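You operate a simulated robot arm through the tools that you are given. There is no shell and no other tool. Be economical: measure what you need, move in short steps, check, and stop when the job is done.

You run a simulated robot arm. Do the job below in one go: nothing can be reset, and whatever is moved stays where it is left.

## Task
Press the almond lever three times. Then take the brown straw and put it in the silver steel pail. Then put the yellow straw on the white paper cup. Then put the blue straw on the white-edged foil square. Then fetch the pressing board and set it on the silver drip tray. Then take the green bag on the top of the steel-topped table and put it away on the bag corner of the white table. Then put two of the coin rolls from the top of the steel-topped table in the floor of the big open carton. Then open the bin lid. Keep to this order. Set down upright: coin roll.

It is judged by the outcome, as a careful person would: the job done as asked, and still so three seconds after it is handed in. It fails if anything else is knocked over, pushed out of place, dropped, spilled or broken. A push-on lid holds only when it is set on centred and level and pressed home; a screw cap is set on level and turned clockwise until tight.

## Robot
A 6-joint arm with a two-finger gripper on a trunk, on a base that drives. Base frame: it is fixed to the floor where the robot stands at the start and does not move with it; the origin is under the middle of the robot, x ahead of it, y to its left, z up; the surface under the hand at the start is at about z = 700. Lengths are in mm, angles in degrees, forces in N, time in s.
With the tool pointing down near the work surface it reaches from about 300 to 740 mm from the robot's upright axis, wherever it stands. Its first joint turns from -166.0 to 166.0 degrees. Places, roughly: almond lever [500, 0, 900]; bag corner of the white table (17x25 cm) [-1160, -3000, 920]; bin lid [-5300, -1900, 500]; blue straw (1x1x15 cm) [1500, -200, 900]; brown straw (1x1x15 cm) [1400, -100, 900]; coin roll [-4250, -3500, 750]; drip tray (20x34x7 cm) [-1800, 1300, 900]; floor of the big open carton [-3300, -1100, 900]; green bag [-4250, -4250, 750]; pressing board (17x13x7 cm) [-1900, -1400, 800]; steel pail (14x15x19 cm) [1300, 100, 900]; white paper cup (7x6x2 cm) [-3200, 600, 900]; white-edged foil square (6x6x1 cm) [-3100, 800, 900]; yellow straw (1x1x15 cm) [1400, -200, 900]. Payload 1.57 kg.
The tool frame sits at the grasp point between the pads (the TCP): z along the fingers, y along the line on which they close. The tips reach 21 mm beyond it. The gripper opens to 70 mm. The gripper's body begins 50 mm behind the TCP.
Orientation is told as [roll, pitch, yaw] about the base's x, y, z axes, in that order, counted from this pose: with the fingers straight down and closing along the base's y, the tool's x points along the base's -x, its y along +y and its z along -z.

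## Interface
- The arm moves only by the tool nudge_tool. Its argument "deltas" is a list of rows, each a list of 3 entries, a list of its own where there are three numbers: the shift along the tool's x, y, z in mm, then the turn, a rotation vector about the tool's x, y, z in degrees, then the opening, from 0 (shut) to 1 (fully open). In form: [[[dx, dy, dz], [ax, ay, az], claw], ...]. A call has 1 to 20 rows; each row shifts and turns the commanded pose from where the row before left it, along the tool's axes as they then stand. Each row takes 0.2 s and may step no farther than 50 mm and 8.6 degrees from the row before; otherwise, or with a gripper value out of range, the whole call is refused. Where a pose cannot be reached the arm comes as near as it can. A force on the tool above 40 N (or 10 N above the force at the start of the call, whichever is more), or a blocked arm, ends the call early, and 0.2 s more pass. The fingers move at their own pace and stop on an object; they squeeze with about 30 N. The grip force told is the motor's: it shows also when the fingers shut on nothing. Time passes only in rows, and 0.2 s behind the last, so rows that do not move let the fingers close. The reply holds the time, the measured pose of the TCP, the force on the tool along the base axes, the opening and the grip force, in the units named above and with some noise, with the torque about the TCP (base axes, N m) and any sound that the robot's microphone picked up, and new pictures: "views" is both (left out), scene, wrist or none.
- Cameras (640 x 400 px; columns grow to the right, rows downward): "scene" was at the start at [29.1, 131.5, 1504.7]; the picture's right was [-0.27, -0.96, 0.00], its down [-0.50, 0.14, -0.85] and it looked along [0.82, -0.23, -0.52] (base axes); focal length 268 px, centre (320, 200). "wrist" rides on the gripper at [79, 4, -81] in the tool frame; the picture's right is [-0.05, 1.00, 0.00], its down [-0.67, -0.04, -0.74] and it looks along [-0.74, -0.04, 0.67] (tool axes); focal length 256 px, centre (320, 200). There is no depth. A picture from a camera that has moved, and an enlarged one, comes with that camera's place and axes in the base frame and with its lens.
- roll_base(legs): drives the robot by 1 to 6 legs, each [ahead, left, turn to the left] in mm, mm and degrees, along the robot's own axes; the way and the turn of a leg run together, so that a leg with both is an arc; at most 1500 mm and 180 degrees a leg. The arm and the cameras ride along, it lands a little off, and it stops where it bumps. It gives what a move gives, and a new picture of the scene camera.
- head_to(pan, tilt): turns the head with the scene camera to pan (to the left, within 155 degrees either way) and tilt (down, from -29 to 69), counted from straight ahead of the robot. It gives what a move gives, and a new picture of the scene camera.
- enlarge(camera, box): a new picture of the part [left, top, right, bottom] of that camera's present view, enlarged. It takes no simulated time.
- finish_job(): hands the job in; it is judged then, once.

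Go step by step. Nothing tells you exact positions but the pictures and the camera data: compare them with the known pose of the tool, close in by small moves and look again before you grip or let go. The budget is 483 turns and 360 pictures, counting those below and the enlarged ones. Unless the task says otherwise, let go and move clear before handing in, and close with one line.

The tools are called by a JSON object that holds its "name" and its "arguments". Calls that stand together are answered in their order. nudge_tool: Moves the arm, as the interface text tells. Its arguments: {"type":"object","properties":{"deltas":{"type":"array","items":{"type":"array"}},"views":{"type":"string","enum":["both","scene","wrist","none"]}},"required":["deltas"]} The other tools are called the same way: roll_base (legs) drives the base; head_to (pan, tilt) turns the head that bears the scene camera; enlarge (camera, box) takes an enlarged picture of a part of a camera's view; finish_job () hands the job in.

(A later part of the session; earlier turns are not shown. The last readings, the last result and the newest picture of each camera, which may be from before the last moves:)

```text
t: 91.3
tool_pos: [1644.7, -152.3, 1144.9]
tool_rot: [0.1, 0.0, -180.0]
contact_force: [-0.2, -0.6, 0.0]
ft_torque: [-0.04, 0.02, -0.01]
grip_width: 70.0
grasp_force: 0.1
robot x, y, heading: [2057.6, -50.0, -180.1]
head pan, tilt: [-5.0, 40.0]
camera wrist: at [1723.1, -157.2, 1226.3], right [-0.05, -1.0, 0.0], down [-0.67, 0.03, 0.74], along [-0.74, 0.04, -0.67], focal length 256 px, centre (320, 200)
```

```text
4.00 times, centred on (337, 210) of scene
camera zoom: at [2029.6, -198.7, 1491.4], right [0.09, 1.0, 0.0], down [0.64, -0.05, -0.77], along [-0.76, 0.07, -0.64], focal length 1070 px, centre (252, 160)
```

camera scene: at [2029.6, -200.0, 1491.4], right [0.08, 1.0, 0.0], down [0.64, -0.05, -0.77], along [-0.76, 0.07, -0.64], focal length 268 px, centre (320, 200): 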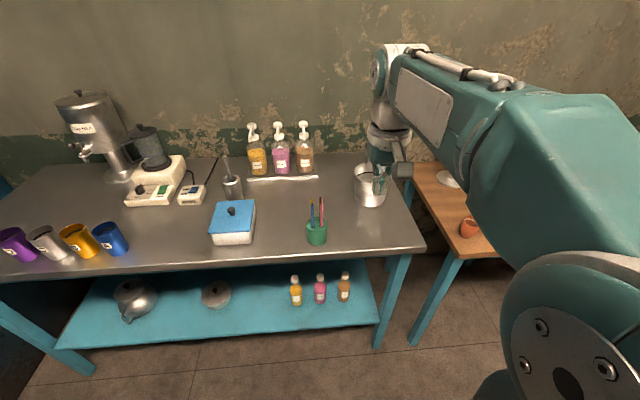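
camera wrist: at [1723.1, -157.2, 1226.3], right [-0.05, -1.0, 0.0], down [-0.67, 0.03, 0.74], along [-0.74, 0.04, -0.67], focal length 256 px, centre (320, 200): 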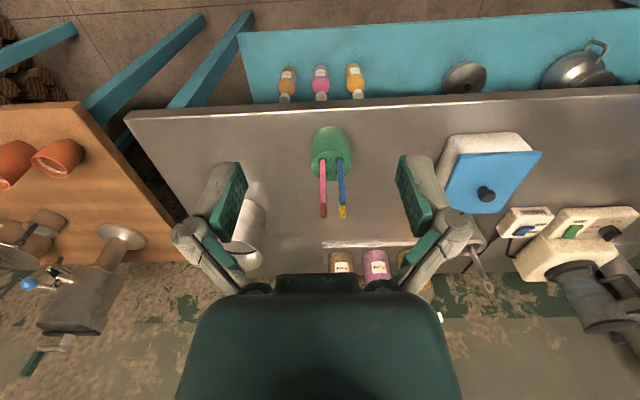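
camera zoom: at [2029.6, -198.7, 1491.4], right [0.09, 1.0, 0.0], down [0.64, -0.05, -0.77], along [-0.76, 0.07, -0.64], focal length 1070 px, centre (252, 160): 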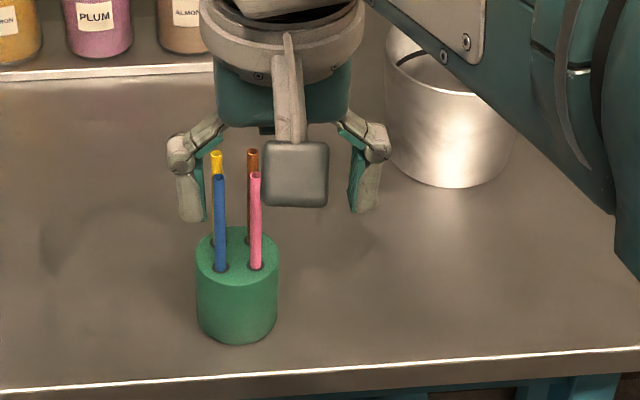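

The holder is a block with four vertical straws in a 2x2 pattern. Brown is at the back-right corner, near (1432, -145), with its tip near z = 990. I'll turn the hand 45° so the fingers clear the neighbouring straws, then hover above.

{"name": "nudge_tool", "arguments": {"deltas": [[[0, 0, 0], [0, 0, 7.5], 0.6], [[0, 0, 0], [0, 0, 7.5], 0.6], [[0, 0, 0], [0, 0, 7.5], 0.6], [[0, 0, 0], [0, 0, 7.5], 0.6], [[0, 0, 0], [0, 0, 7.5], 0.6], [[0, 0, 0], [0, 0, 7.5], 0.6], [[-26, 24.2, 13.3], [0, 0, 0], 0.6], [[-26, 24.2, 13.3], [0, 0, 0], 0.6], [[-26, 24.2, 13.3], [0, 0, 0], 0.6], [[-26, 24.2, 13.3], [0, 0, 0], 0.6], [[-26, 24.2, 13.3], [0, 0, 0], 0.6], [[-26, 24.2, 13.3], [0, 0, 0], 0.6], [[0, 0, 0], [0, 0, 0], 0.6]]}}

{"name": "enlarge", "arguments": {"camera": "wrist", "box": [220, 60, 420, 185]}}

{"name": "enlarge", "arguments": {"camera": "scene", "box": [257, 160, 417, 260]}}

```text
t: 94.1
tool_pos: [1428.3, -148.0, 1066.1]
tool_rot: [-0.1, 0.0, 135.2]
contact_force: [-0.4, -0.5, 0.8]
ft_torque: [0.0, 0.0, 0.03]
grip_width: 42.0
grasp_force: 0.2
robot x, y, heading: [2052.6, -51.7, -180.0]
head pan, tilt: [-5.0, 40.0]
camera scene: at [2028.2, -199.1, 1491.4], right [0.09, 1.0, 0.0], down [0.64, -0.05, -0.77], along [-0.76, 0.07, -0.64], focal length 268 px, centre (320, 200)
camera wrist: at [1481.2, -206.4, 1147.0], right [-0.74, -0.67, 0.0], down [-0.45, 0.5, 0.74], along [-0.5, 0.55, -0.67], focal length 256 px, centre (320, 200)
```

scene: 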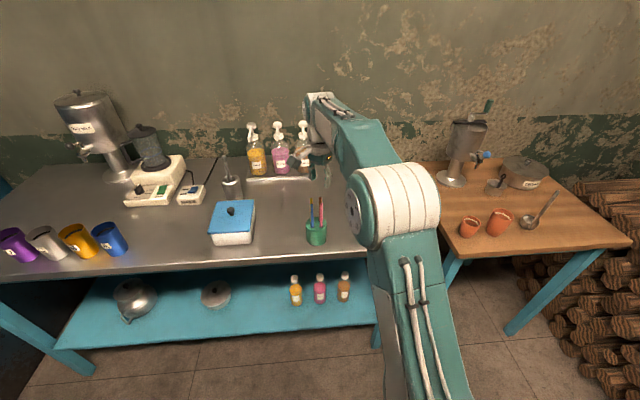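
wrist: 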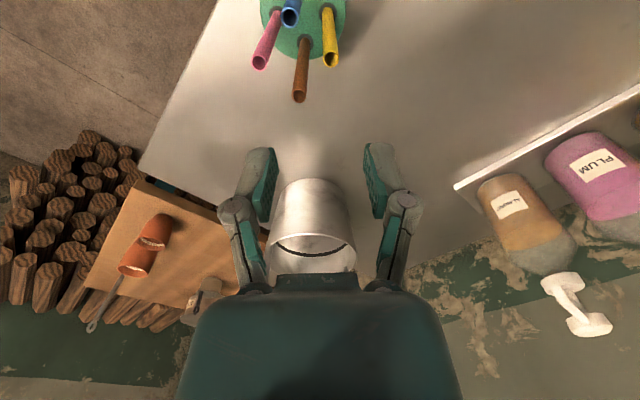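

```text
3.20 times, centred on (320, 122) of wrist
camera zoom: at [1481.2, -206.4, 1147.0], right [-0.74, -0.67, 0.0], down [-0.45, 0.5, 0.74], along [-0.5, 0.55, -0.67], focal length 819 px, centre (320, 448)
```

zoom: 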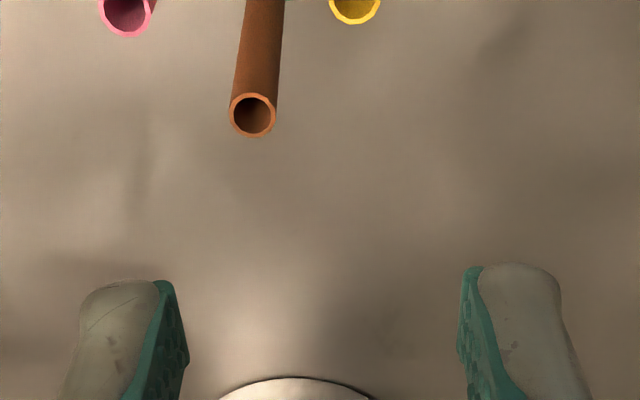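

```text
4.00 times, centred on (337, 210) of scene
camera zoom: at [2028.2, -199.1, 1491.4], right [0.09, 1.0, 0.0], down [0.64, -0.05, -0.77], along [-0.76, 0.07, -0.64], focal length 1070 px, centre (252, 160)
```

zoom: 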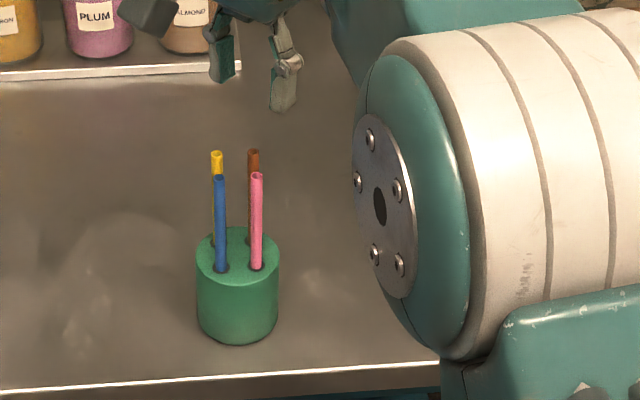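

Better triangulation puts the brown tip at (1445, -148, 1009), with the straws spaced about 25 mm apart. I'll line up above it and check before going down.

{"name": "nudge_tool", "arguments": {"deltas": [[[10.4, -11.8, 0], [0, 0, 0], 0.6], [[0, 0, 20], [0, 0, 0], 0.6], [[0, 0, 0], [0, 0, 0], 0.6]]}}

{"name": "enlarge", "arguments": {"camera": "scene", "box": [257, 160, 417, 260]}}

```text
t: 94.9
tool_pos: [1447.0, -147.4, 1047.9]
tool_rot: [0.0, 0.0, 135.0]
contact_force: [0.3, 0.7, -0.5]
ft_torque: [0.02, -0.02, 0.0]
grip_width: 41.9
grasp_force: 0.0
robot x, y, heading: [2055.8, -53.4, -179.7]
head pan, tilt: [-5.0, 40.0]
camera scene: at [2028.5, -199.1, 1491.4], right [0.09, 1.0, 0.0], down [0.64, -0.05, -0.77], along [-0.76, 0.07, -0.64], focal length 268 px, centre (320, 200)
camera wrist: at [1499.1, -206.1, 1128.2], right [-0.74, -0.67, 0.0], down [-0.45, 0.5, 0.74], along [-0.5, 0.55, -0.67], focal length 256 px, centre (320, 200)
```

scene: 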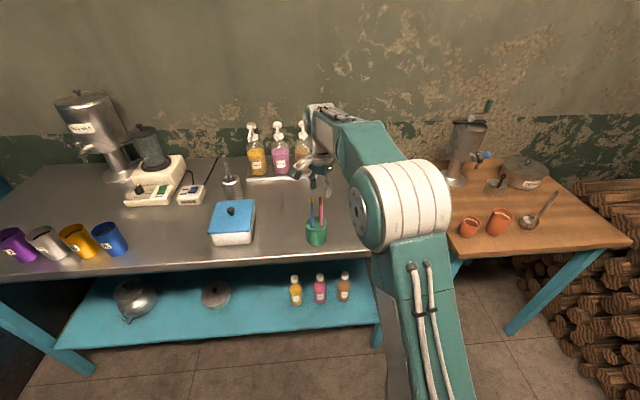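
wrist: 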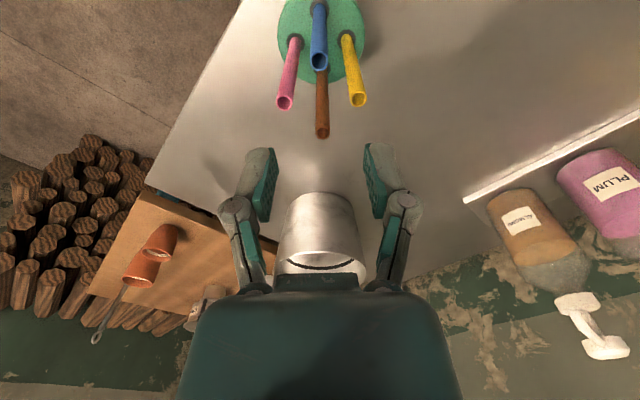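

```text
4.00 times, centred on (337, 210) of scene
camera zoom: at [2028.5, -199.1, 1491.4], right [0.09, 1.0, 0.0], down [0.64, -0.05, -0.77], along [-0.76, 0.07, -0.64], focal length 1070 px, centre (252, 160)
```

zoom: 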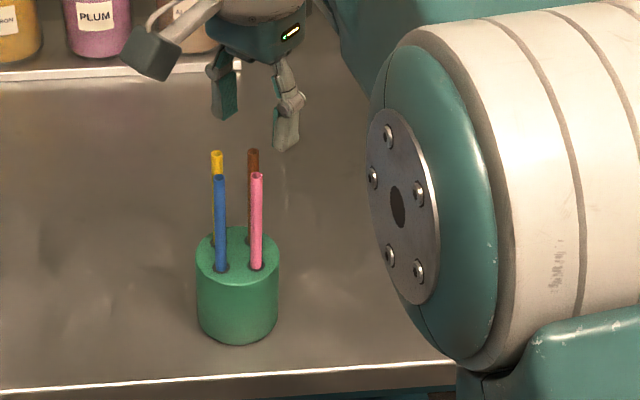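

The brown straw lines up to within 2 mm. I'll descend and grip it.

{"name": "nudge_tool", "arguments": {"deltas": [[[-1, 1, 20], [0, 0, 0], 0.6], [[0, 0, 20], [0, 0, 0], 0.6], [[0, 0, 20], [0, 0, 0], 0.6], [[0, 0, 0], [0, 0, 0], 0.6]], "views": "wrist"}}

{"name": "enlarge", "arguments": {"camera": "scene", "box": [257, 160, 417, 260]}}

```text
t: 95.9
tool_pos: [1446.9, -144.5, 987.7]
tool_rot: [-0.1, 0.0, 135.1]
contact_force: [0.4, -1.0, -0.6]
ft_torque: [-0.02, 0.0, 0.04]
grip_width: 42.2
grasp_force: 0.1
robot x, y, heading: [2051.0, -49.8, -179.8]
head pan, tilt: [-5.0, 40.0]
camera wrist: at [1499.3, -204.8, 1068.5], right [-0.74, -0.67, 0.0], down [-0.45, 0.5, 0.75], along [-0.5, 0.55, -0.67], focal length 256 px, centre (320, 200)
```

wrist: 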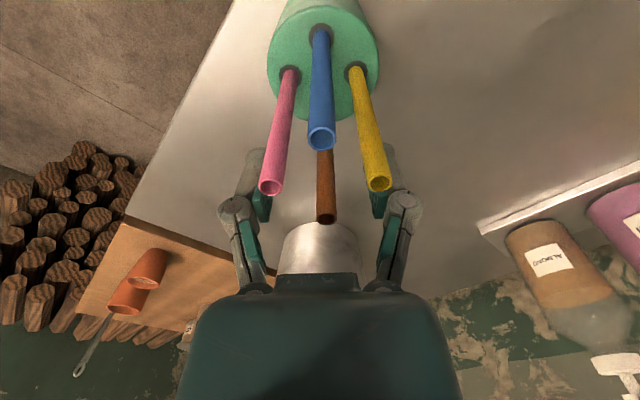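

```text
4.00 times, centred on (337, 210) of scene
camera zoom: at [2028.4, -199.1, 1491.4], right [0.09, 1.0, 0.0], down [0.64, -0.05, -0.77], along [-0.76, 0.07, -0.64], focal length 1070 px, centre (252, 160)
```

zoom: 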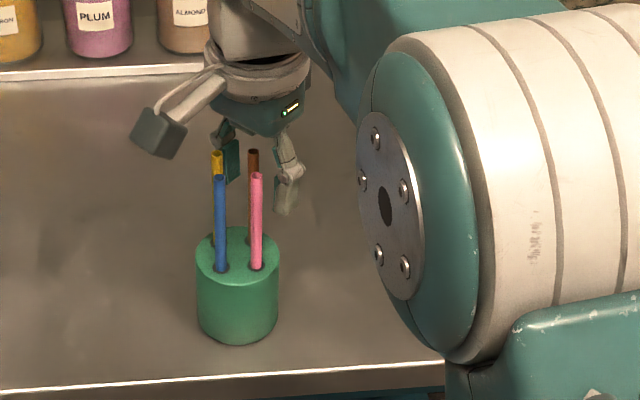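

The fingers straddle only the brown straw. I'll close and lift it straight out.

{"name": "nudge_tool", "arguments": {"deltas": [[[0, 0, 0], [0, 0, 0], 0], [[0, 0, 0], [0, 0, 0], 0], [[0, 0, 0], [0, 0, 0], 0]], "views": "none"}}

{"name": "nudge_tool", "arguments": {"deltas": [[[0, 0, -15], [0, 0, 0], 0], [[0, 0, -20], [0, 0, 0], 0], [[0, 0, -30], [0, 0, 0], 0], [[0, 0, -40], [0, 0, 0], 0], [[0, 0, -40], [0, 0, 0], 0], [[0, 0, -40], [0, 0, 0], 0], [[0, 0, -20], [0, 0, 0], 0]]}}

```text
t: 96.7
tool_pos: [1447.2, -145.7, 988.8]
tool_rot: [-0.1, -0.1, 135.2]
contact_force: [0.6, -1.0, 1.1]
ft_torque: [-0.01, 0.0, -0.02]
grip_width: 5.9
grasp_force: 30.5
robot x, y, heading: [2057.4, -51.1, -179.9]
head pan, tilt: [-5.0, 40.0]
```

```text
t: 98.3
tool_pos: [1446.2, -144.1, 1191.5]
tool_rot: [-0.1, -0.1, 135.1]
contact_force: [-0.1, -0.8, 0.1]
ft_torque: [0.0, -0.01, -0.03]
grip_width: 6.2
grasp_force: 29.9
robot x, y, heading: [2052.4, -52.1, -180.0]
head pan, tilt: [-5.0, 40.0]
camera scene: at [2028.4, -199.1, 1491.4], right [0.09, 1.0, 0.0], down [0.64, -0.05, -0.77], along [-0.76, 0.07, -0.64], focal length 268 px, centre (320, 200)
camera wrist: at [1499.0, -203.6, 1271.6], right [-0.74, -0.67, 0.0], down [-0.45, 0.49, 0.74], along [-0.5, 0.55, -0.67], focal length 256 px, centre (320, 200)
```

scene: 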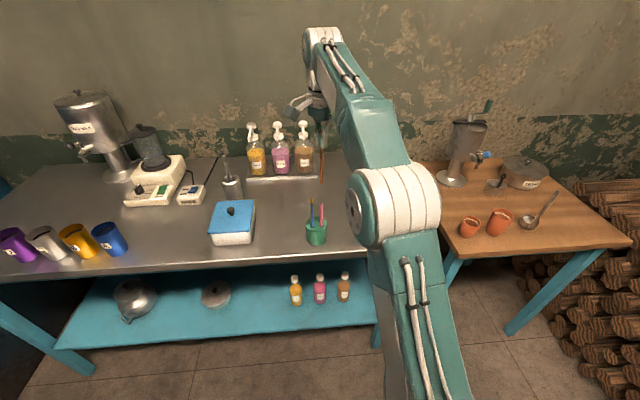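
wrist: 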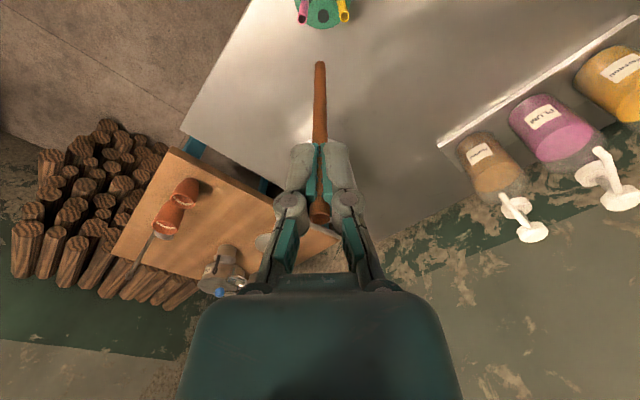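

The brown straw is out cleanly. The pail sits near (1300, 50), at the edge of reach, so I'll raise the arm a little, shift the base closer, and look.

{"name": "nudge_tool", "arguments": {"deltas": [[[0, 0, -40], [0, 0, 0], 0], [[0, 0, 0], [0, 0, 0], 0]], "views": "none"}}

{"name": "roll_base", "arguments": {"legs": [[60, -100, 0]]}}

{"name": "head_to", "arguments": {"pan": 5, "tilt": 35}}

{"name": "enlarge", "arguments": {"camera": "wrist", "box": [0, 0, 640, 400]}}

```text
t: 98.9
tool_pos: [1445.2, -146.9, 1231.0]
tool_rot: [0.0, -0.1, 135.2]
contact_force: [-0.4, 0.0, 0.3]
ft_torque: [0.04, -0.02, -0.03]
grip_width: 5.8
grasp_force: 29.5
robot x, y, heading: [2054.7, -49.5, -179.8]
head pan, tilt: [-5.0, 40.0]
```

```text
t: 100.1
tool_pos: [1384.3, -57.3, 1229.1]
tool_rot: [-0.1, -0.3, 135.2]
contact_force: [0.0, -0.2, -0.1]
ft_torque: [0.01, 0.01, 0.01]
grip_width: 6.3
grasp_force: 29.8
robot x, y, heading: [1989.7, 45.2, -179.9]
head pan, tilt: [-5.0, 40.0]
camera scene: at [1968.0, -118.2, 1489.8], right [0.08, 1.0, 0.01], down [0.64, -0.04, -0.77], along [-0.76, 0.07, -0.64], focal length 268 px, centre (320, 200)
```

scene: 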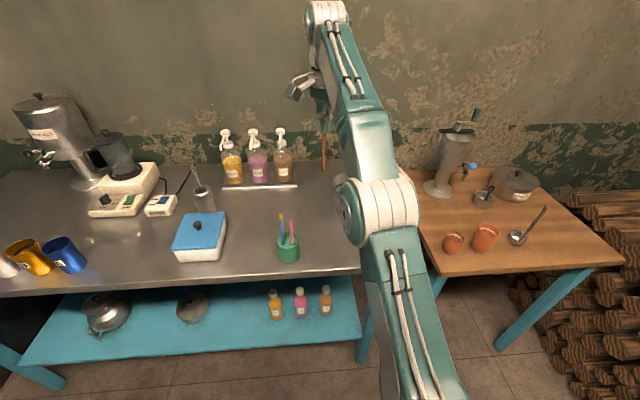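

```text
t: 100.8
tool_pos: [1384.7, -50.8, 1231.9]
tool_rot: [0.4, 0.0, 135.3]
contact_force: [0.5, -0.5, 0.0]
ft_torque: [-0.02, -0.02, 0.05]
grip_width: 5.9
grasp_force: 30.0
robot x, y, heading: [1989.6, 40.3, -179.9]
head pan, tilt: [5.0, 35.0]
camera scene: at [1965.1, -129.1, 1498.0], right [-0.09, 1.0, 0.01], down [0.57, 0.06, -0.82], along [-0.81, -0.07, -0.58], focal length 268 px, centre (320, 200)
```

scene: 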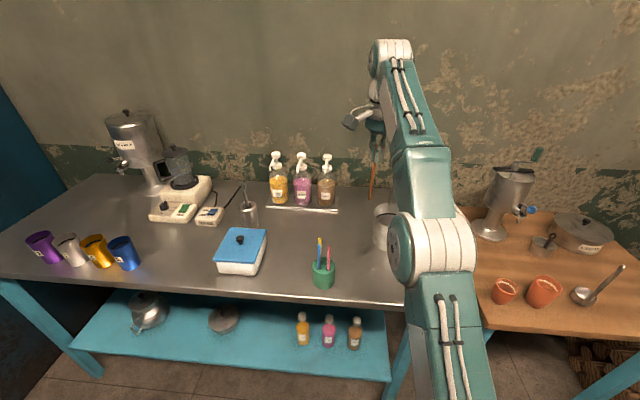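

```text
1.00 times, centred on (320, 200) of wrist (not enlarged: the box is as wide or as high as the picture)
camera zoom: at [1438.3, -108.6, 1312.1], right [-0.74, -0.67, 0.0], down [-0.45, 0.5, 0.74], along [-0.5, 0.55, -0.67], focal length 256 px, centre (320, 200)
```

zoom: 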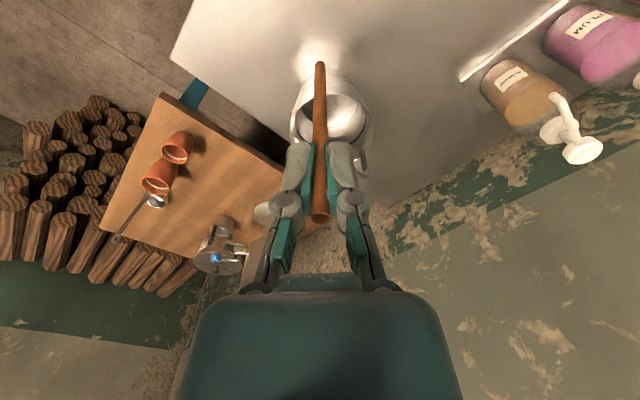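

The pail is below the straw, partly hidden by it. I'll zoom in on both views to fix its rim.

{"name": "enlarge", "arguments": {"camera": "wrist", "box": [240, 50, 420, 162]}}

{"name": "head_to", "arguments": {"pan": 40, "tilt": 40}}

```text
3.56 times, centred on (330, 106) of wrist
camera zoom: at [1438.3, -108.6, 1312.1], right [-0.74, -0.67, 0.0], down [-0.45, 0.5, 0.74], along [-0.5, 0.55, -0.67], focal length 910 px, centre (284, 534)
```

zoom: 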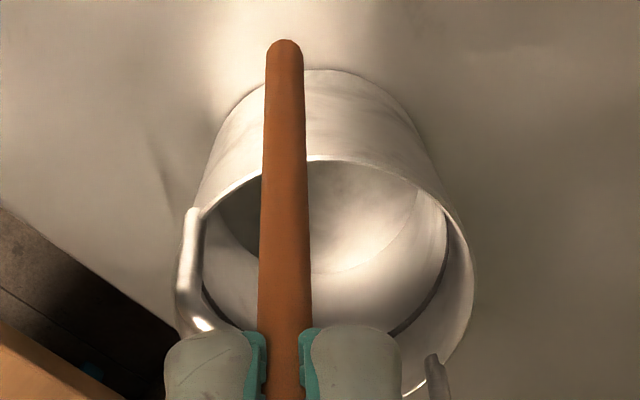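

```text
t: 101.8
tool_pos: [1385.0, -39.7, 1231.7]
tool_rot: [0.3, 0.2, 135.2]
contact_force: [0.5, 0.3, -0.5]
ft_torque: [0.02, 0.03, -0.01]
grip_width: 5.8
grasp_force: 29.9
robot x, y, heading: [1996.7, 42.6, -179.8]
head pan, tilt: [40.0, 40.0]
camera scene: at [1987.7, -158.7, 1492.1], right [-0.65, 0.76, 0.0], down [0.49, 0.41, -0.77], along [-0.58, -0.5, -0.64], focal length 268 px, centre (320, 200)
```

scene: 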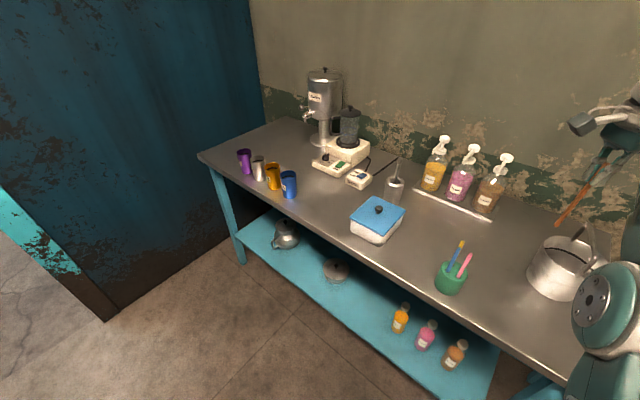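

{"name": "enlarge", "arguments": {"camera": "scene", "box": [500, 140, 640, 310]}}

{"name": "nudge_tool", "arguments": {"deltas": [[[0, 0, 0], [0, 0, 0], 0]], "views": "none"}}

```text
2.35 times, centred on (570, 225) of scene
camera zoom: at [1987.7, -158.7, 1492.1], right [-0.65, 0.76, 0.0], down [0.49, 0.41, -0.77], along [-0.58, -0.5, -0.64], focal length 630 px, centre (-268, 141)
```

zoom: 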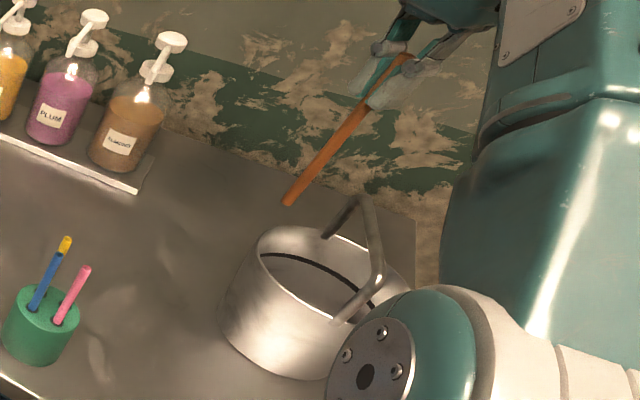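

```text
t: 102.2
tool_pos: [1386.0, -50.2, 1230.9]
tool_rot: [0.2, 0.1, 135.4]
contact_force: [-0.7, -0.6, 0.1]
ft_torque: [0.03, 0.02, 0.0]
grip_width: 5.8
grasp_force: 30.0
robot x, y, heading: [1991.6, 43.8, -179.5]
head pan, tilt: [40.0, 40.0]
```

The pail's rim centre is near (1278, 38, 965), with an upright bail running front to back across it. I'll turn the hand another 45° to line up with the bail, and bring the straw over the pail's near-side (-y) half.

{"name": "nudge_tool", "arguments": {"deltas": [[[0, 0, 0], [0, 0, 7.5], 0], [[0, 0, 0], [0, 0, 7.5], 0], [[0, 0, 0], [0, 0, 7.5], 0], [[0, 0, 0], [0, 0, 7.5], 0], [[0, 0, 0], [0, 0, 7.5], 0], [[0, 0, 0], [0, 0, 7.5], 0], [[-10, 26, 0], [0, 0, 0], 0], [[-15, 26, 0], [0, 0, 0], 0], [[-15, 26, 0], [0, 0, 0], 0], [[-16, 25, 0], [0, 0, 0], 0], [[0, 0, 0], [0, 0, 0], 0]]}}

{"name": "enlarge", "arguments": {"camera": "scene", "box": [460, 120, 640, 310]}}

{"name": "enlarge", "arguments": {"camera": "wrist", "box": [220, 50, 420, 175]}}

```text
t: 104.7
tool_pos: [1348.2, 14.3, 1186.4]
tool_rot: [0.1, 0.2, 90.3]
contact_force: [0.5, -1.2, 0.1]
ft_torque: [0.0, 0.04, -0.01]
grip_width: 6.0
grasp_force: 30.0
out of reach, approached as far as the arm can: row 7, 8, 9, 10
robot x, y, heading: [1993.8, 42.3, -179.4]
head pan, tilt: [40.0, 40.0]
camera scene: at [1987.6, -165.1, 1491.4], right [-0.65, 0.76, 0.0], down [0.49, 0.42, -0.76], along [-0.58, -0.49, -0.64], focal length 268 px, centre (320, 200)
camera wrist: at [1344.7, -65.1, 1267.0], right [-1.0, 0.05, 0.0], down [0.03, 0.67, 0.74], along [0.03, 0.74, -0.67], focal length 256 px, centre (320, 200)
```

scene: 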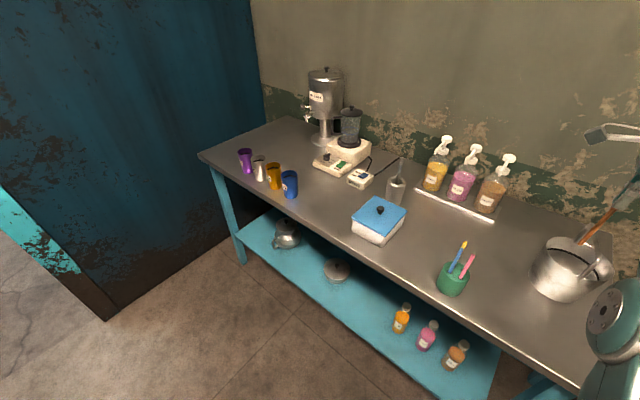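
wrist: 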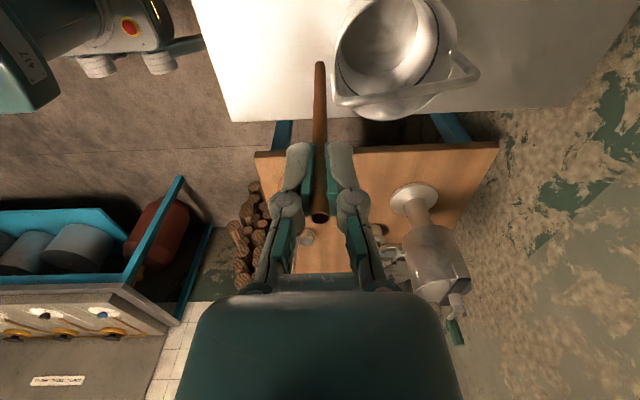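

```text
2.11 times, centred on (550, 215) of scene
camera zoom: at [1987.6, -165.1, 1491.4], right [-0.65, 0.76, 0.0], down [0.49, 0.42, -0.76], along [-0.58, -0.49, -0.64], focal length 563 px, centre (-164, 168)
```

zoom: 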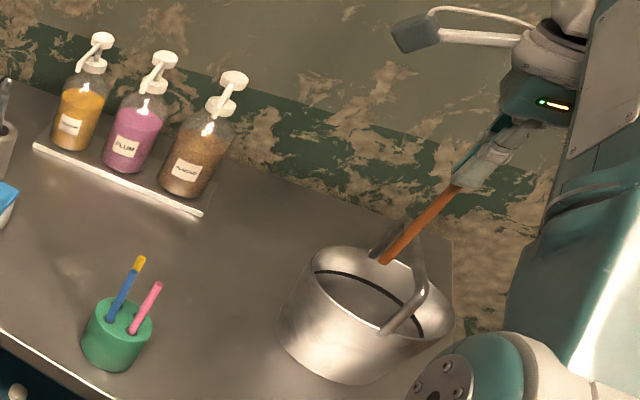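

```text
3.20 times, centred on (320, 112) of wrist
camera zoom: at [1344.7, -65.1, 1267.0], right [-1.0, 0.05, 0.0], down [0.03, 0.67, 0.74], along [0.03, 0.74, -0.67], focal length 819 px, centre (320, 480)
```

zoom: 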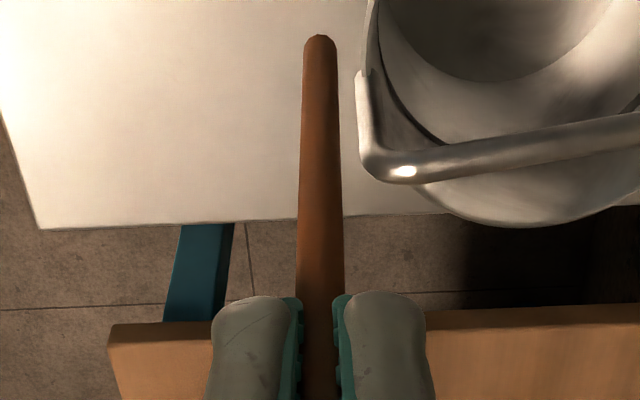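

The arm is at its reach limit here, so I'll raise and draw in slightly, then roll the base 85 mm closer (there's about 350 mm to the table edge).

{"name": "nudge_tool", "arguments": {"deltas": [[[0, -30, -30], [0, 0, 0], 0], [[0, 0, 0], [0, 0, 0], 0]], "views": "none"}}

{"name": "roll_base", "arguments": {"legs": [[85, 0, 0]]}}

{"name": "nudge_tool", "arguments": {"deltas": [[[0, 0, 0], [0, 0, 0], 0]], "views": "wrist"}}

```text
t: 105.2
tool_pos: [1378.2, 14.2, 1216.3]
tool_rot: [0.1, 0.3, 90.3]
contact_force: [1.1, 0.9, 0.5]
ft_torque: [-0.01, -0.05, -0.01]
grip_width: 5.9
grasp_force: 29.7
robot x, y, heading: [1990.0, 42.9, -179.8]
head pan, tilt: [40.0, 40.0]
```

```text
t: 106.3
tool_pos: [1293.9, 13.1, 1215.5]
tool_rot: [0.1, 0.3, 90.4]
contact_force: [-0.5, 0.1, 0.4]
ft_torque: [-0.01, 0.0, -0.01]
grip_width: 5.9
grasp_force: 30.1
robot x, y, heading: [1912.3, 42.9, -179.5]
head pan, tilt: [40.0, 40.0]
camera scene: at [1902.7, -165.7, 1491.4], right [-0.65, 0.76, 0.0], down [0.49, 0.42, -0.76], along [-0.58, -0.49, -0.64], focal length 268 px, centre (320, 200)
```

scene: 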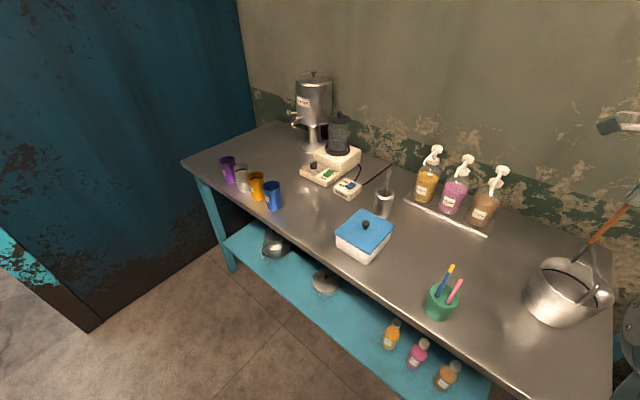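

```text
t: 106.7
tool_pos: [1293.4, 14.2, 1217.7]
tool_rot: [0.0, 0.3, 90.3]
contact_force: [0.6, 0.8, 0.0]
ft_torque: [-0.01, 0.0, 0.01]
grip_width: 5.9
grasp_force: 30.0
robot x, y, heading: [1913.0, 44.1, -179.8]
head pan, tilt: [40.0, 40.0]
camera wrist: at [1289.7, -64.1, 1297.7], right [-1.0, 0.05, 0.0], down [0.03, 0.67, 0.74], along [0.03, 0.74, -0.67], focal length 256 px, centre (320, 200)
```

wrist: 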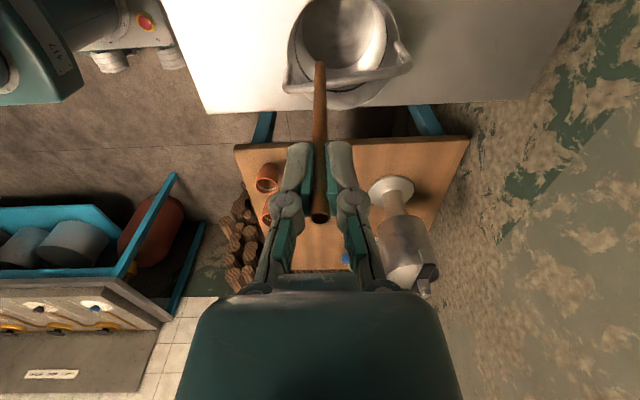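

{"name": "enlarge", "arguments": {"camera": "wrist", "box": [240, 0, 440, 125]}}

{"name": "enlarge", "arguments": {"camera": "scene", "box": [480, 160, 640, 340]}}

```text
3.20 times, centred on (340, 62) of wrist
camera zoom: at [1289.7, -64.1, 1297.7], right [-1.0, 0.05, 0.0], down [0.03, 0.67, 0.74], along [0.03, 0.74, -0.67], focal length 819 px, centre (256, 640)
```

zoom: 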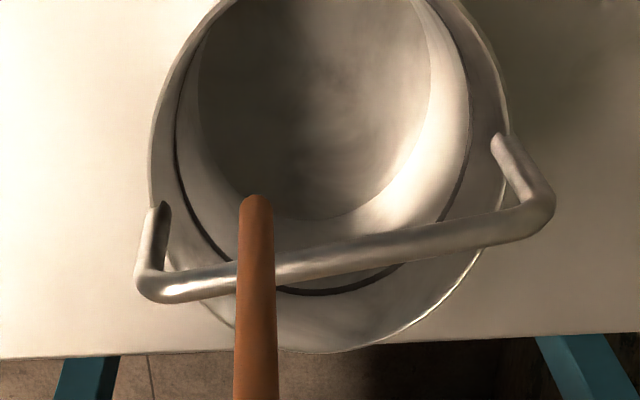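

```text
2.22 times, centred on (560, 250) of scene
camera zoom: at [1902.7, -165.6, 1491.4], right [-0.65, 0.76, 0.0], down [0.49, 0.42, -0.76], along [-0.58, -0.49, -0.64], focal length 595 px, centre (-213, 89)
```

zoom: 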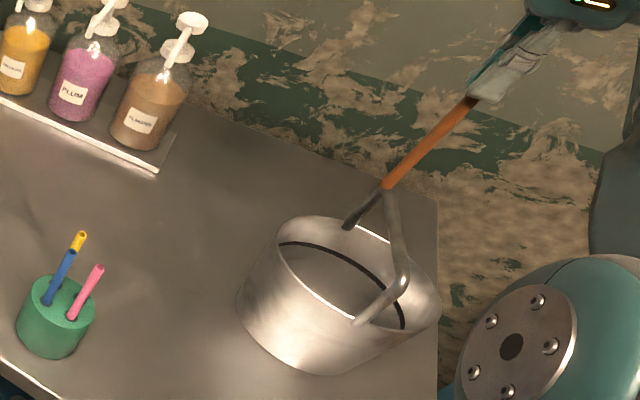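

The straw hangs vertically over the open -y half of the pail, clear of the bail. I'll nudge it toward the middle of that half and lower it.

{"name": "nudge_tool", "arguments": {"deltas": [[[-4, 18, 0], [0, 0, 0], 0], [[0, 0, 40], [0, 0, 0], 0], [[0, 0, 40], [0, 0, 0], 0], [[0, 0, 40], [0, 0, 0], 0], [[0, 0, 30], [0, 0, 0], 0], [[0, 0, 0], [0, 0, 0], 0]]}}

{"name": "enlarge", "arguments": {"camera": "scene", "box": [480, 160, 640, 340]}}

```text
t: 108.1
tool_pos: [1283.9, 12.1, 1064.9]
tool_rot: [0.2, 0.3, 90.3]
contact_force: [-0.3, 0.6, -0.2]
ft_torque: [-0.02, 0.01, 0.01]
grip_width: 6.0
grasp_force: 30.9
out of reach, approached as far as the arm can: row 1
robot x, y, heading: [1912.0, 43.5, -179.9]
head pan, tilt: [40.0, 40.0]
camera scene: at [1902.7, -165.6, 1491.4], right [-0.65, 0.76, 0.0], down [0.49, 0.42, -0.76], along [-0.58, -0.49, -0.64], focal length 268 px, centre (320, 200)
camera wrist: at [1280.9, -65.9, 1145.6], right [-1.0, 0.05, 0.0], down [0.03, 0.67, 0.74], along [0.03, 0.74, -0.67], focal length 256 px, centre (320, 200)
```

scene: 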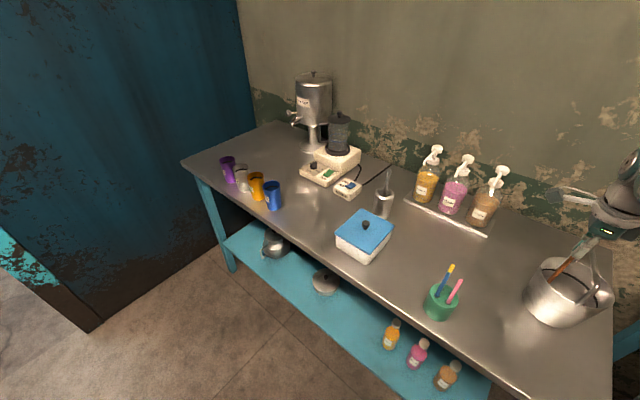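
wrist: 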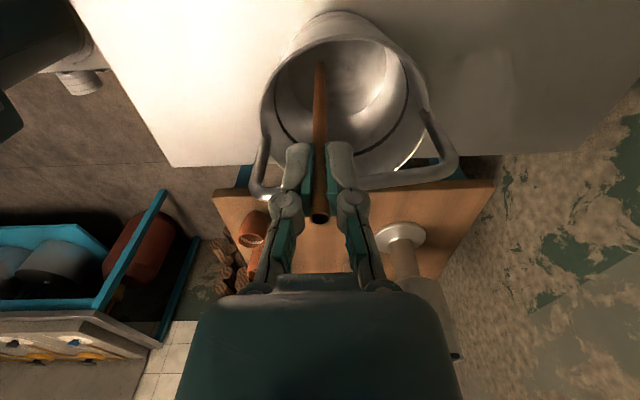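

```text
2.22 times, centred on (560, 250) of scene
camera zoom: at [1902.7, -165.6, 1491.4], right [-0.65, 0.76, 0.0], down [0.49, 0.42, -0.76], along [-0.58, -0.49, -0.64], focal length 595 px, centre (-213, 89)
```

zoom: 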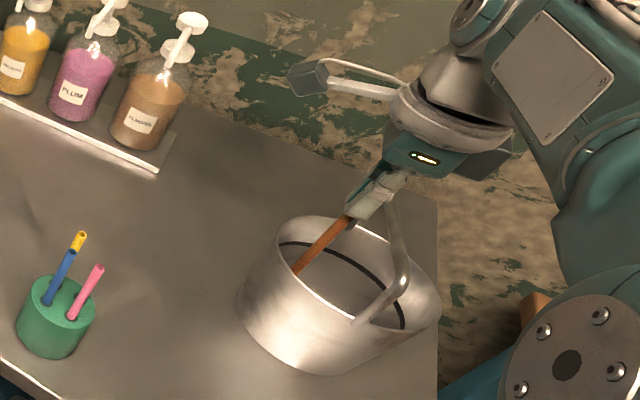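

The straw is inside the pail and clear of the bail. I'll lower it further and then let go.

{"name": "nudge_tool", "arguments": {"deltas": [[[0, 0, 20], [0, 0, 0], 0], [[0, 0, 20], [0, 0, 0], 0], [[0, 0, 15], [0, 0, 0], 0], [[0, 0, 0], [0, 0, 0], 0]]}}

{"name": "enlarge", "arguments": {"camera": "scene", "box": [480, 160, 640, 340]}}

```text
t: 109.1
tool_pos: [1286.2, 15.8, 1009.7]
tool_rot: [0.1, 0.3, 90.4]
contact_force: [-0.5, -0.4, -0.8]
ft_torque: [-0.02, 0.0, 0.0]
grip_width: 5.8
grasp_force: 30.3
robot x, y, heading: [1906.4, 45.1, -179.9]
head pan, tilt: [40.0, 40.0]
camera scene: at [1902.7, -165.6, 1491.4], right [-0.65, 0.76, 0.0], down [0.49, 0.42, -0.76], along [-0.58, -0.49, -0.64], focal length 268 px, centre (320, 200)
camera wrist: at [1281.7, -62.8, 1090.2], right [-1.0, 0.05, 0.0], down [0.03, 0.67, 0.74], along [0.03, 0.74, -0.67], focal length 256 px, centre (320, 200)
```

scene: 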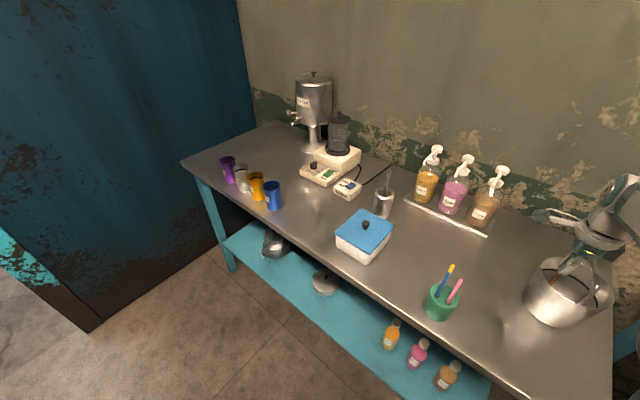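
wrist: 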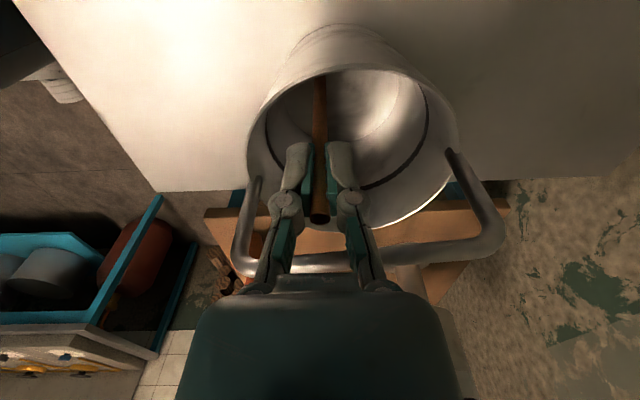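

```text
2.22 times, centred on (560, 250) of scene
camera zoom: at [1902.7, -165.6, 1491.4], right [-0.65, 0.76, 0.0], down [0.49, 0.42, -0.76], along [-0.58, -0.49, -0.64], focal length 595 px, centre (-213, 89)
```

zoom: 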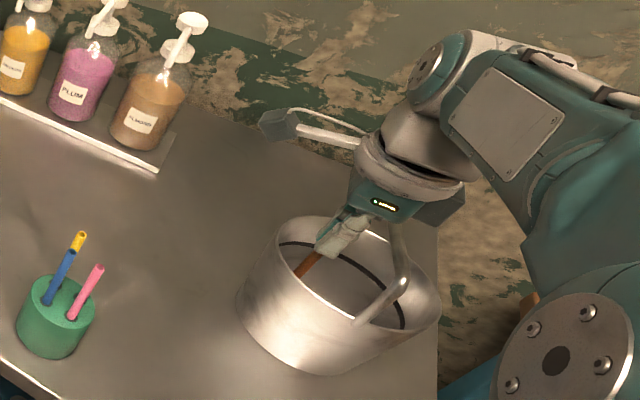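

The straw sits well inside, so I'll lower it slightly more, release gently with a small opening, and lift away.

{"name": "nudge_tool", "arguments": {"deltas": [[[0, 0, 12], [0, 0, 0], 0], [[0, 0, 0], [0, 0, 0], 0], [[0, 0, 0], [0, 0, 0], 0.3], [[0, 0, 0], [0, 0, 0], 0.3], [[0, 0, -20], [0, 0, 0], 0.3], [[0, 0, -40], [0, 0, 0], 0.3], [[0, 0, -40], [0, 0, 0], 0.3], [[0, 0, -40], [0, 0, 0], 0.3]]}}

{"name": "enlarge", "arguments": {"camera": "scene", "box": [480, 160, 640, 340]}}

```text
t: 110.9
tool_pos: [1284.4, 18.3, 1139.1]
tool_rot: [0.0, 0.3, 90.2]
contact_force: [0.1, 0.3, 0.1]
ft_torque: [-0.01, -0.01, 0.01]
grip_width: 21.0
grasp_force: 0.0
robot x, y, heading: [1905.4, 40.7, -179.6]
head pan, tilt: [40.0, 40.0]
camera scene: at [1902.6, -165.6, 1491.4], right [-0.65, 0.76, 0.0], down [0.49, 0.42, -0.76], along [-0.58, -0.49, -0.64], focal length 268 px, centre (320, 200)
camera wrist: at [1279.5, -59.7, 1220.0], right [-1.0, 0.05, 0.0], down [0.03, 0.67, 0.74], along [0.03, 0.74, -0.67], focal length 256 px, centre (320, 200)
```

scene: 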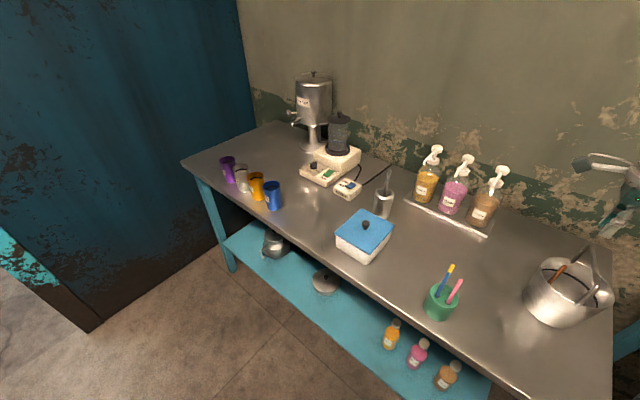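
wrist: 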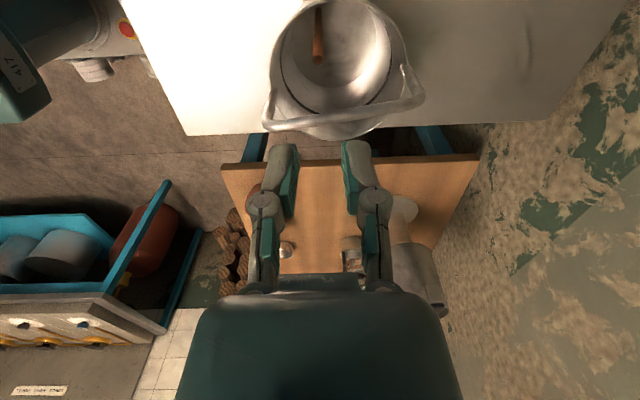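

```text
2.22 times, centred on (560, 250) of scene
camera zoom: at [1902.6, -165.6, 1491.4], right [-0.65, 0.76, 0.0], down [0.49, 0.42, -0.76], along [-0.58, -0.49, -0.64], focal length 595 px, centre (-213, 89)
```

zoom: 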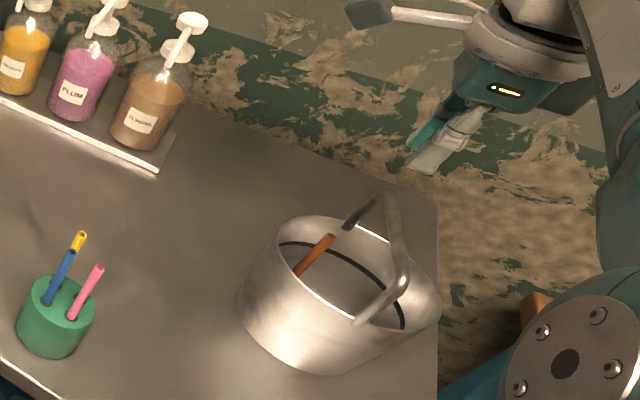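

The brown straw is in the pail. Next is the yellow straw at about (1445, -174): I'll turn the hand back so it closes along y and hover above it.

{"name": "nudge_tool", "arguments": {"deltas": [[[0, 0, 0], [0, 0, -8.2], 0.6], [[0, 0, 0], [0, 0, -8.2], 0.6], [[0, 0, 0], [0, 0, -8.2], 0.6], [[0, 0, 0], [0, 0, -8.2], 0.6], [[0, 0, 0], [0, 0, -8.2], 0.6], [[0, 0, 0], [0, 0, -8.2], 0.6], [[0, 0, 0], [0, 0, -8.2], 0.6], [[0, 0, 0], [0, 0, -8.2], 0.6], [[0, 0, 0], [0, 0, -8.2], 0.6], [[0, 0, 0], [0, 0, -8.2], 0.6], [[0, 0, 0], [0, 0, -8], 0.6], [[27, 32, 0], [0, 0, 0], 0.6], [[27, 32, 10], [0, 0, 0], 0.6], [[27, 32, 16], [0, 0, 0], 0.6], [[27, 32, 16], [0, 0, 0], 0.6], [[27, 32, 16], [0, 0, 0], 0.6], [[26, 32, 16], [0, 0, 0], 0.6], [[0, 0, 0], [0, 0, 0], 0.6]], "views": "wrist"}}

{"name": "head_to", "arguments": {"pan": 0, "tilt": 40}}

{"name": "enlarge", "arguments": {"camera": "wrist", "box": [220, 60, 420, 185]}}

```text
t: 114.7
tool_pos: [1441.8, -173.9, 1066.5]
tool_rot: [0.3, -0.1, -179.7]
contact_force: [-0.9, 0.2, 0.3]
ft_torque: [-0.01, -0.02, 0.03]
grip_width: 42.0
grasp_force: 0.0
robot x, y, heading: [1907.9, 42.9, -179.6]
head pan, tilt: [40.0, 40.0]
camera wrist: at [1522.1, -177.0, 1147.0], right [-0.05, -1.0, 0.01], down [-0.66, 0.04, 0.75], along [-0.75, 0.03, -0.67], focal length 256 px, centre (320, 200)
```

wrist: 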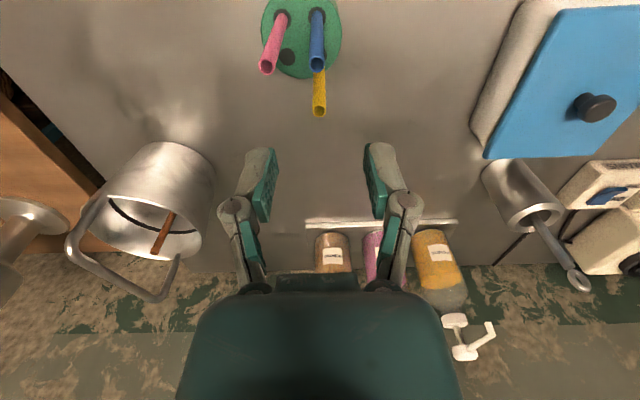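

```text
t: 115.8
tool_pos: [1442.7, -175.0, 1066.7]
tool_rot: [0.3, -0.1, -179.8]
contact_force: [-1.6, -0.2, -1.0]
ft_torque: [-0.02, 0.0, 0.02]
grip_width: 41.9
grasp_force: 0.1
robot x, y, heading: [1910.5, 40.2, -179.7]
head pan, tilt: [0.0, 40.0]
camera scene: at [1883.3, -112.0, 1491.3], right [-0.01, 1.0, 0.0], down [0.64, 0.0, -0.77], along [-0.77, 0.0, -0.64], focal length 268 px, centre (320, 200)
```

scene: 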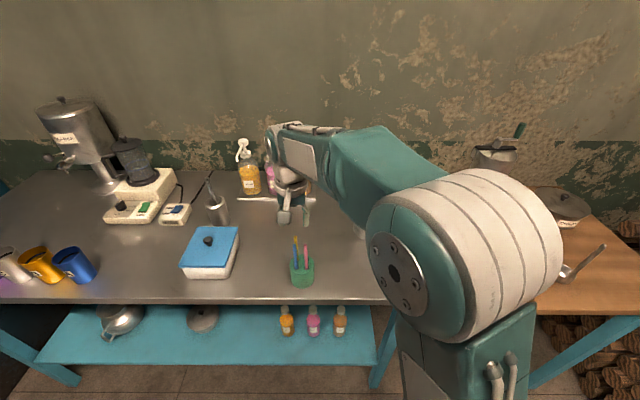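

```text
3.20 times, centred on (320, 122) of wrist
camera zoom: at [1521.8, -177.1, 1147.2], right [-0.05, -1.0, 0.01], down [-0.66, 0.04, 0.75], along [-0.75, 0.03, -0.67], focal length 819 px, centre (320, 448)
```

zoom: 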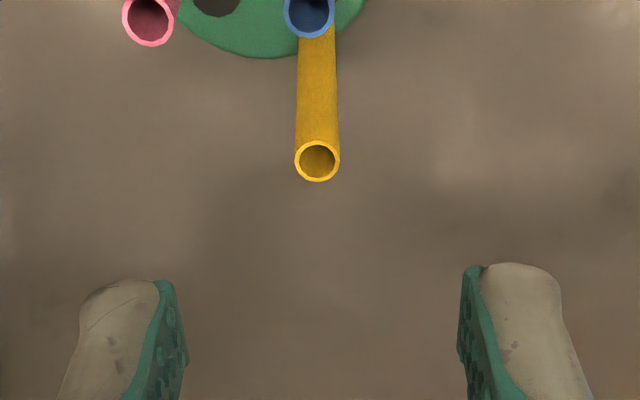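

The yellow straw is 2 mm from the tool axis. I'll descend low enough to grip it nearer its middle.

{"name": "nudge_tool", "arguments": {"deltas": [[[2, 0, 20], [0, 0, 0], 0.5], [[0, 0, 20], [0, 0, 0], 0.5], [[0, 0, 20], [0, 0, 0], 0.5], [[0, 0, 20], [0, 0, 0], 0.5], [[0, 0, 15], [0, 0, 0], 0.5], [[0, 0, 0], [0, 0, 0], 0.5]], "views": "wrist"}}

{"name": "enlarge", "arguments": {"camera": "scene", "box": [230, 160, 390, 300]}}

```text
t: 117.2
tool_pos: [1449.1, -176.5, 970.0]
tool_rot: [0.3, 0.0, -179.7]
contact_force: [0.3, 0.2, 0.4]
ft_torque: [0.02, -0.02, 0.0]
grip_width: 35.0
grasp_force: 0.0
robot x, y, heading: [1910.3, 42.5, -179.7]
head pan, tilt: [0.0, 40.0]
camera wrist: at [1527.8, -178.8, 1050.1], right [-0.05, -1.0, 0.01], down [-0.66, 0.04, 0.75], along [-0.75, 0.03, -0.67], focal length 256 px, centre (320, 200)
```

wrist: 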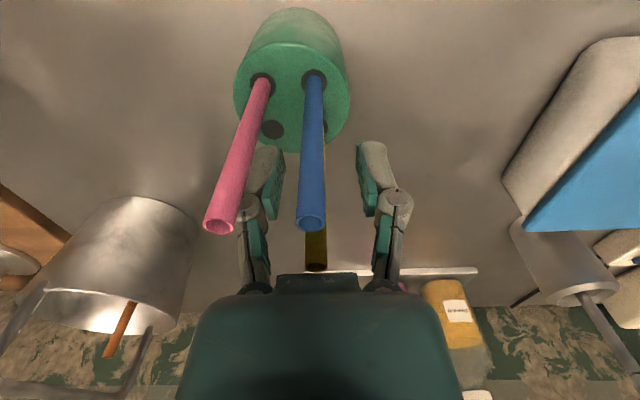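

```text
2.86 times, centred on (310, 230) of scene
camera zoom: at [1883.3, -112.1, 1491.3], right [0.0, 1.0, 0.0], down [0.64, 0.0, -0.77], along [-0.77, 0.0, -0.64], focal length 765 px, centre (349, 114)
```

zoom: 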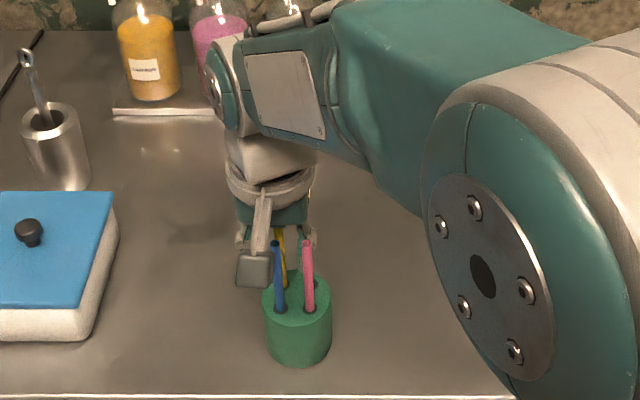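

The fingers straddle the yellow straw with its tip just below the palm. I'll grip and lift it out.

{"name": "nudge_tool", "arguments": {"deltas": [[[0, 0, 0], [0, 0, 0], 0], [[0, 0, 0], [0, 0, 0], 0], [[0, 0, 0], [0, 0, 0], 0], [[0, 0, -15], [0, 0, 0], 0], [[0, 0, -20], [0, 0, 0], 0], [[0, 0, -30], [0, 0, 0], 0], [[0, 0, -40], [0, 0, 0], 0], [[0, 0, -40], [0, 0, 0], 0], [[0, 0, -40], [0, 0, 0], 0], [[0, 0, -40], [0, 0, 0], 0]]}}

{"name": "enlarge", "arguments": {"camera": "scene", "box": [230, 130, 390, 300]}}

```text
t: 119.4
tool_pos: [1450.4, -174.9, 1198.0]
tool_rot: [0.3, 0.0, -179.6]
contact_force: [0.2, 0.0, -0.4]
ft_torque: [0.0, -0.01, -0.01]
grip_width: 5.8
grasp_force: 30.3
robot x, y, heading: [1910.3, 42.6, -179.6]
head pan, tilt: [0.0, 40.0]
camera scene: at [1883.3, -111.9, 1491.3], right [0.0, 1.0, 0.0], down [0.64, 0.0, -0.77], along [-0.77, 0.0, -0.64], focal length 268 px, centre (320, 200)
camera wrist: at [1529.9, -177.3, 1278.1], right [-0.05, -1.0, 0.0], down [-0.67, 0.04, 0.75], along [-0.74, 0.03, -0.67], focal length 256 px, centre (320, 200)
```

scene: 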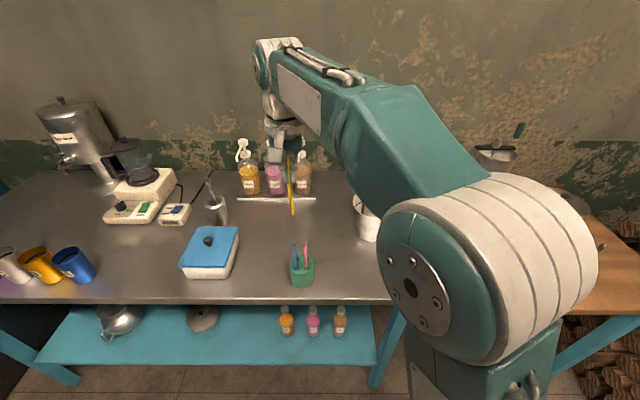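
wrist: 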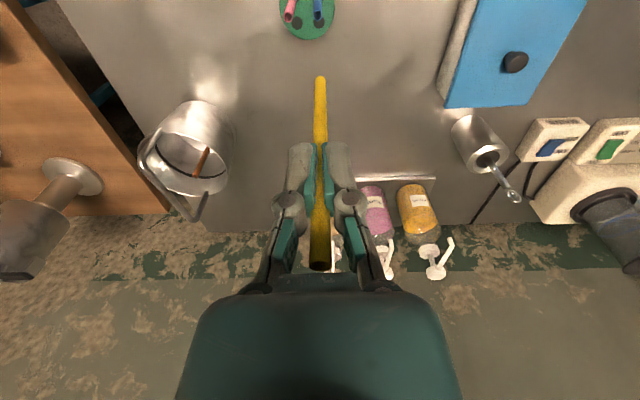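

```text
2.35 times, centred on (310, 215) of scene
camera zoom: at [1883.3, -111.9, 1491.3], right [0.0, 1.0, 0.0], down [0.64, 0.0, -0.77], along [-0.77, 0.0, -0.64], focal length 630 px, centre (344, 165)
```

zoom: 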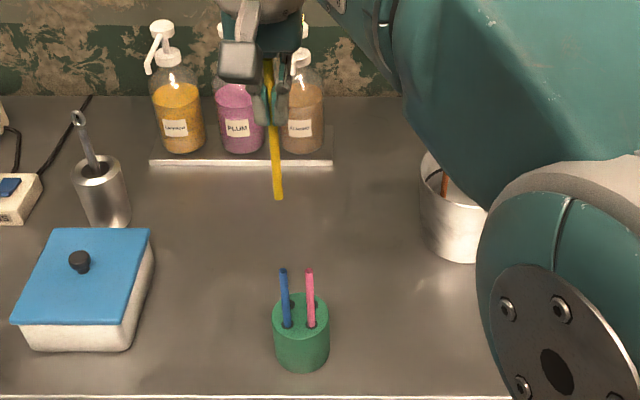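

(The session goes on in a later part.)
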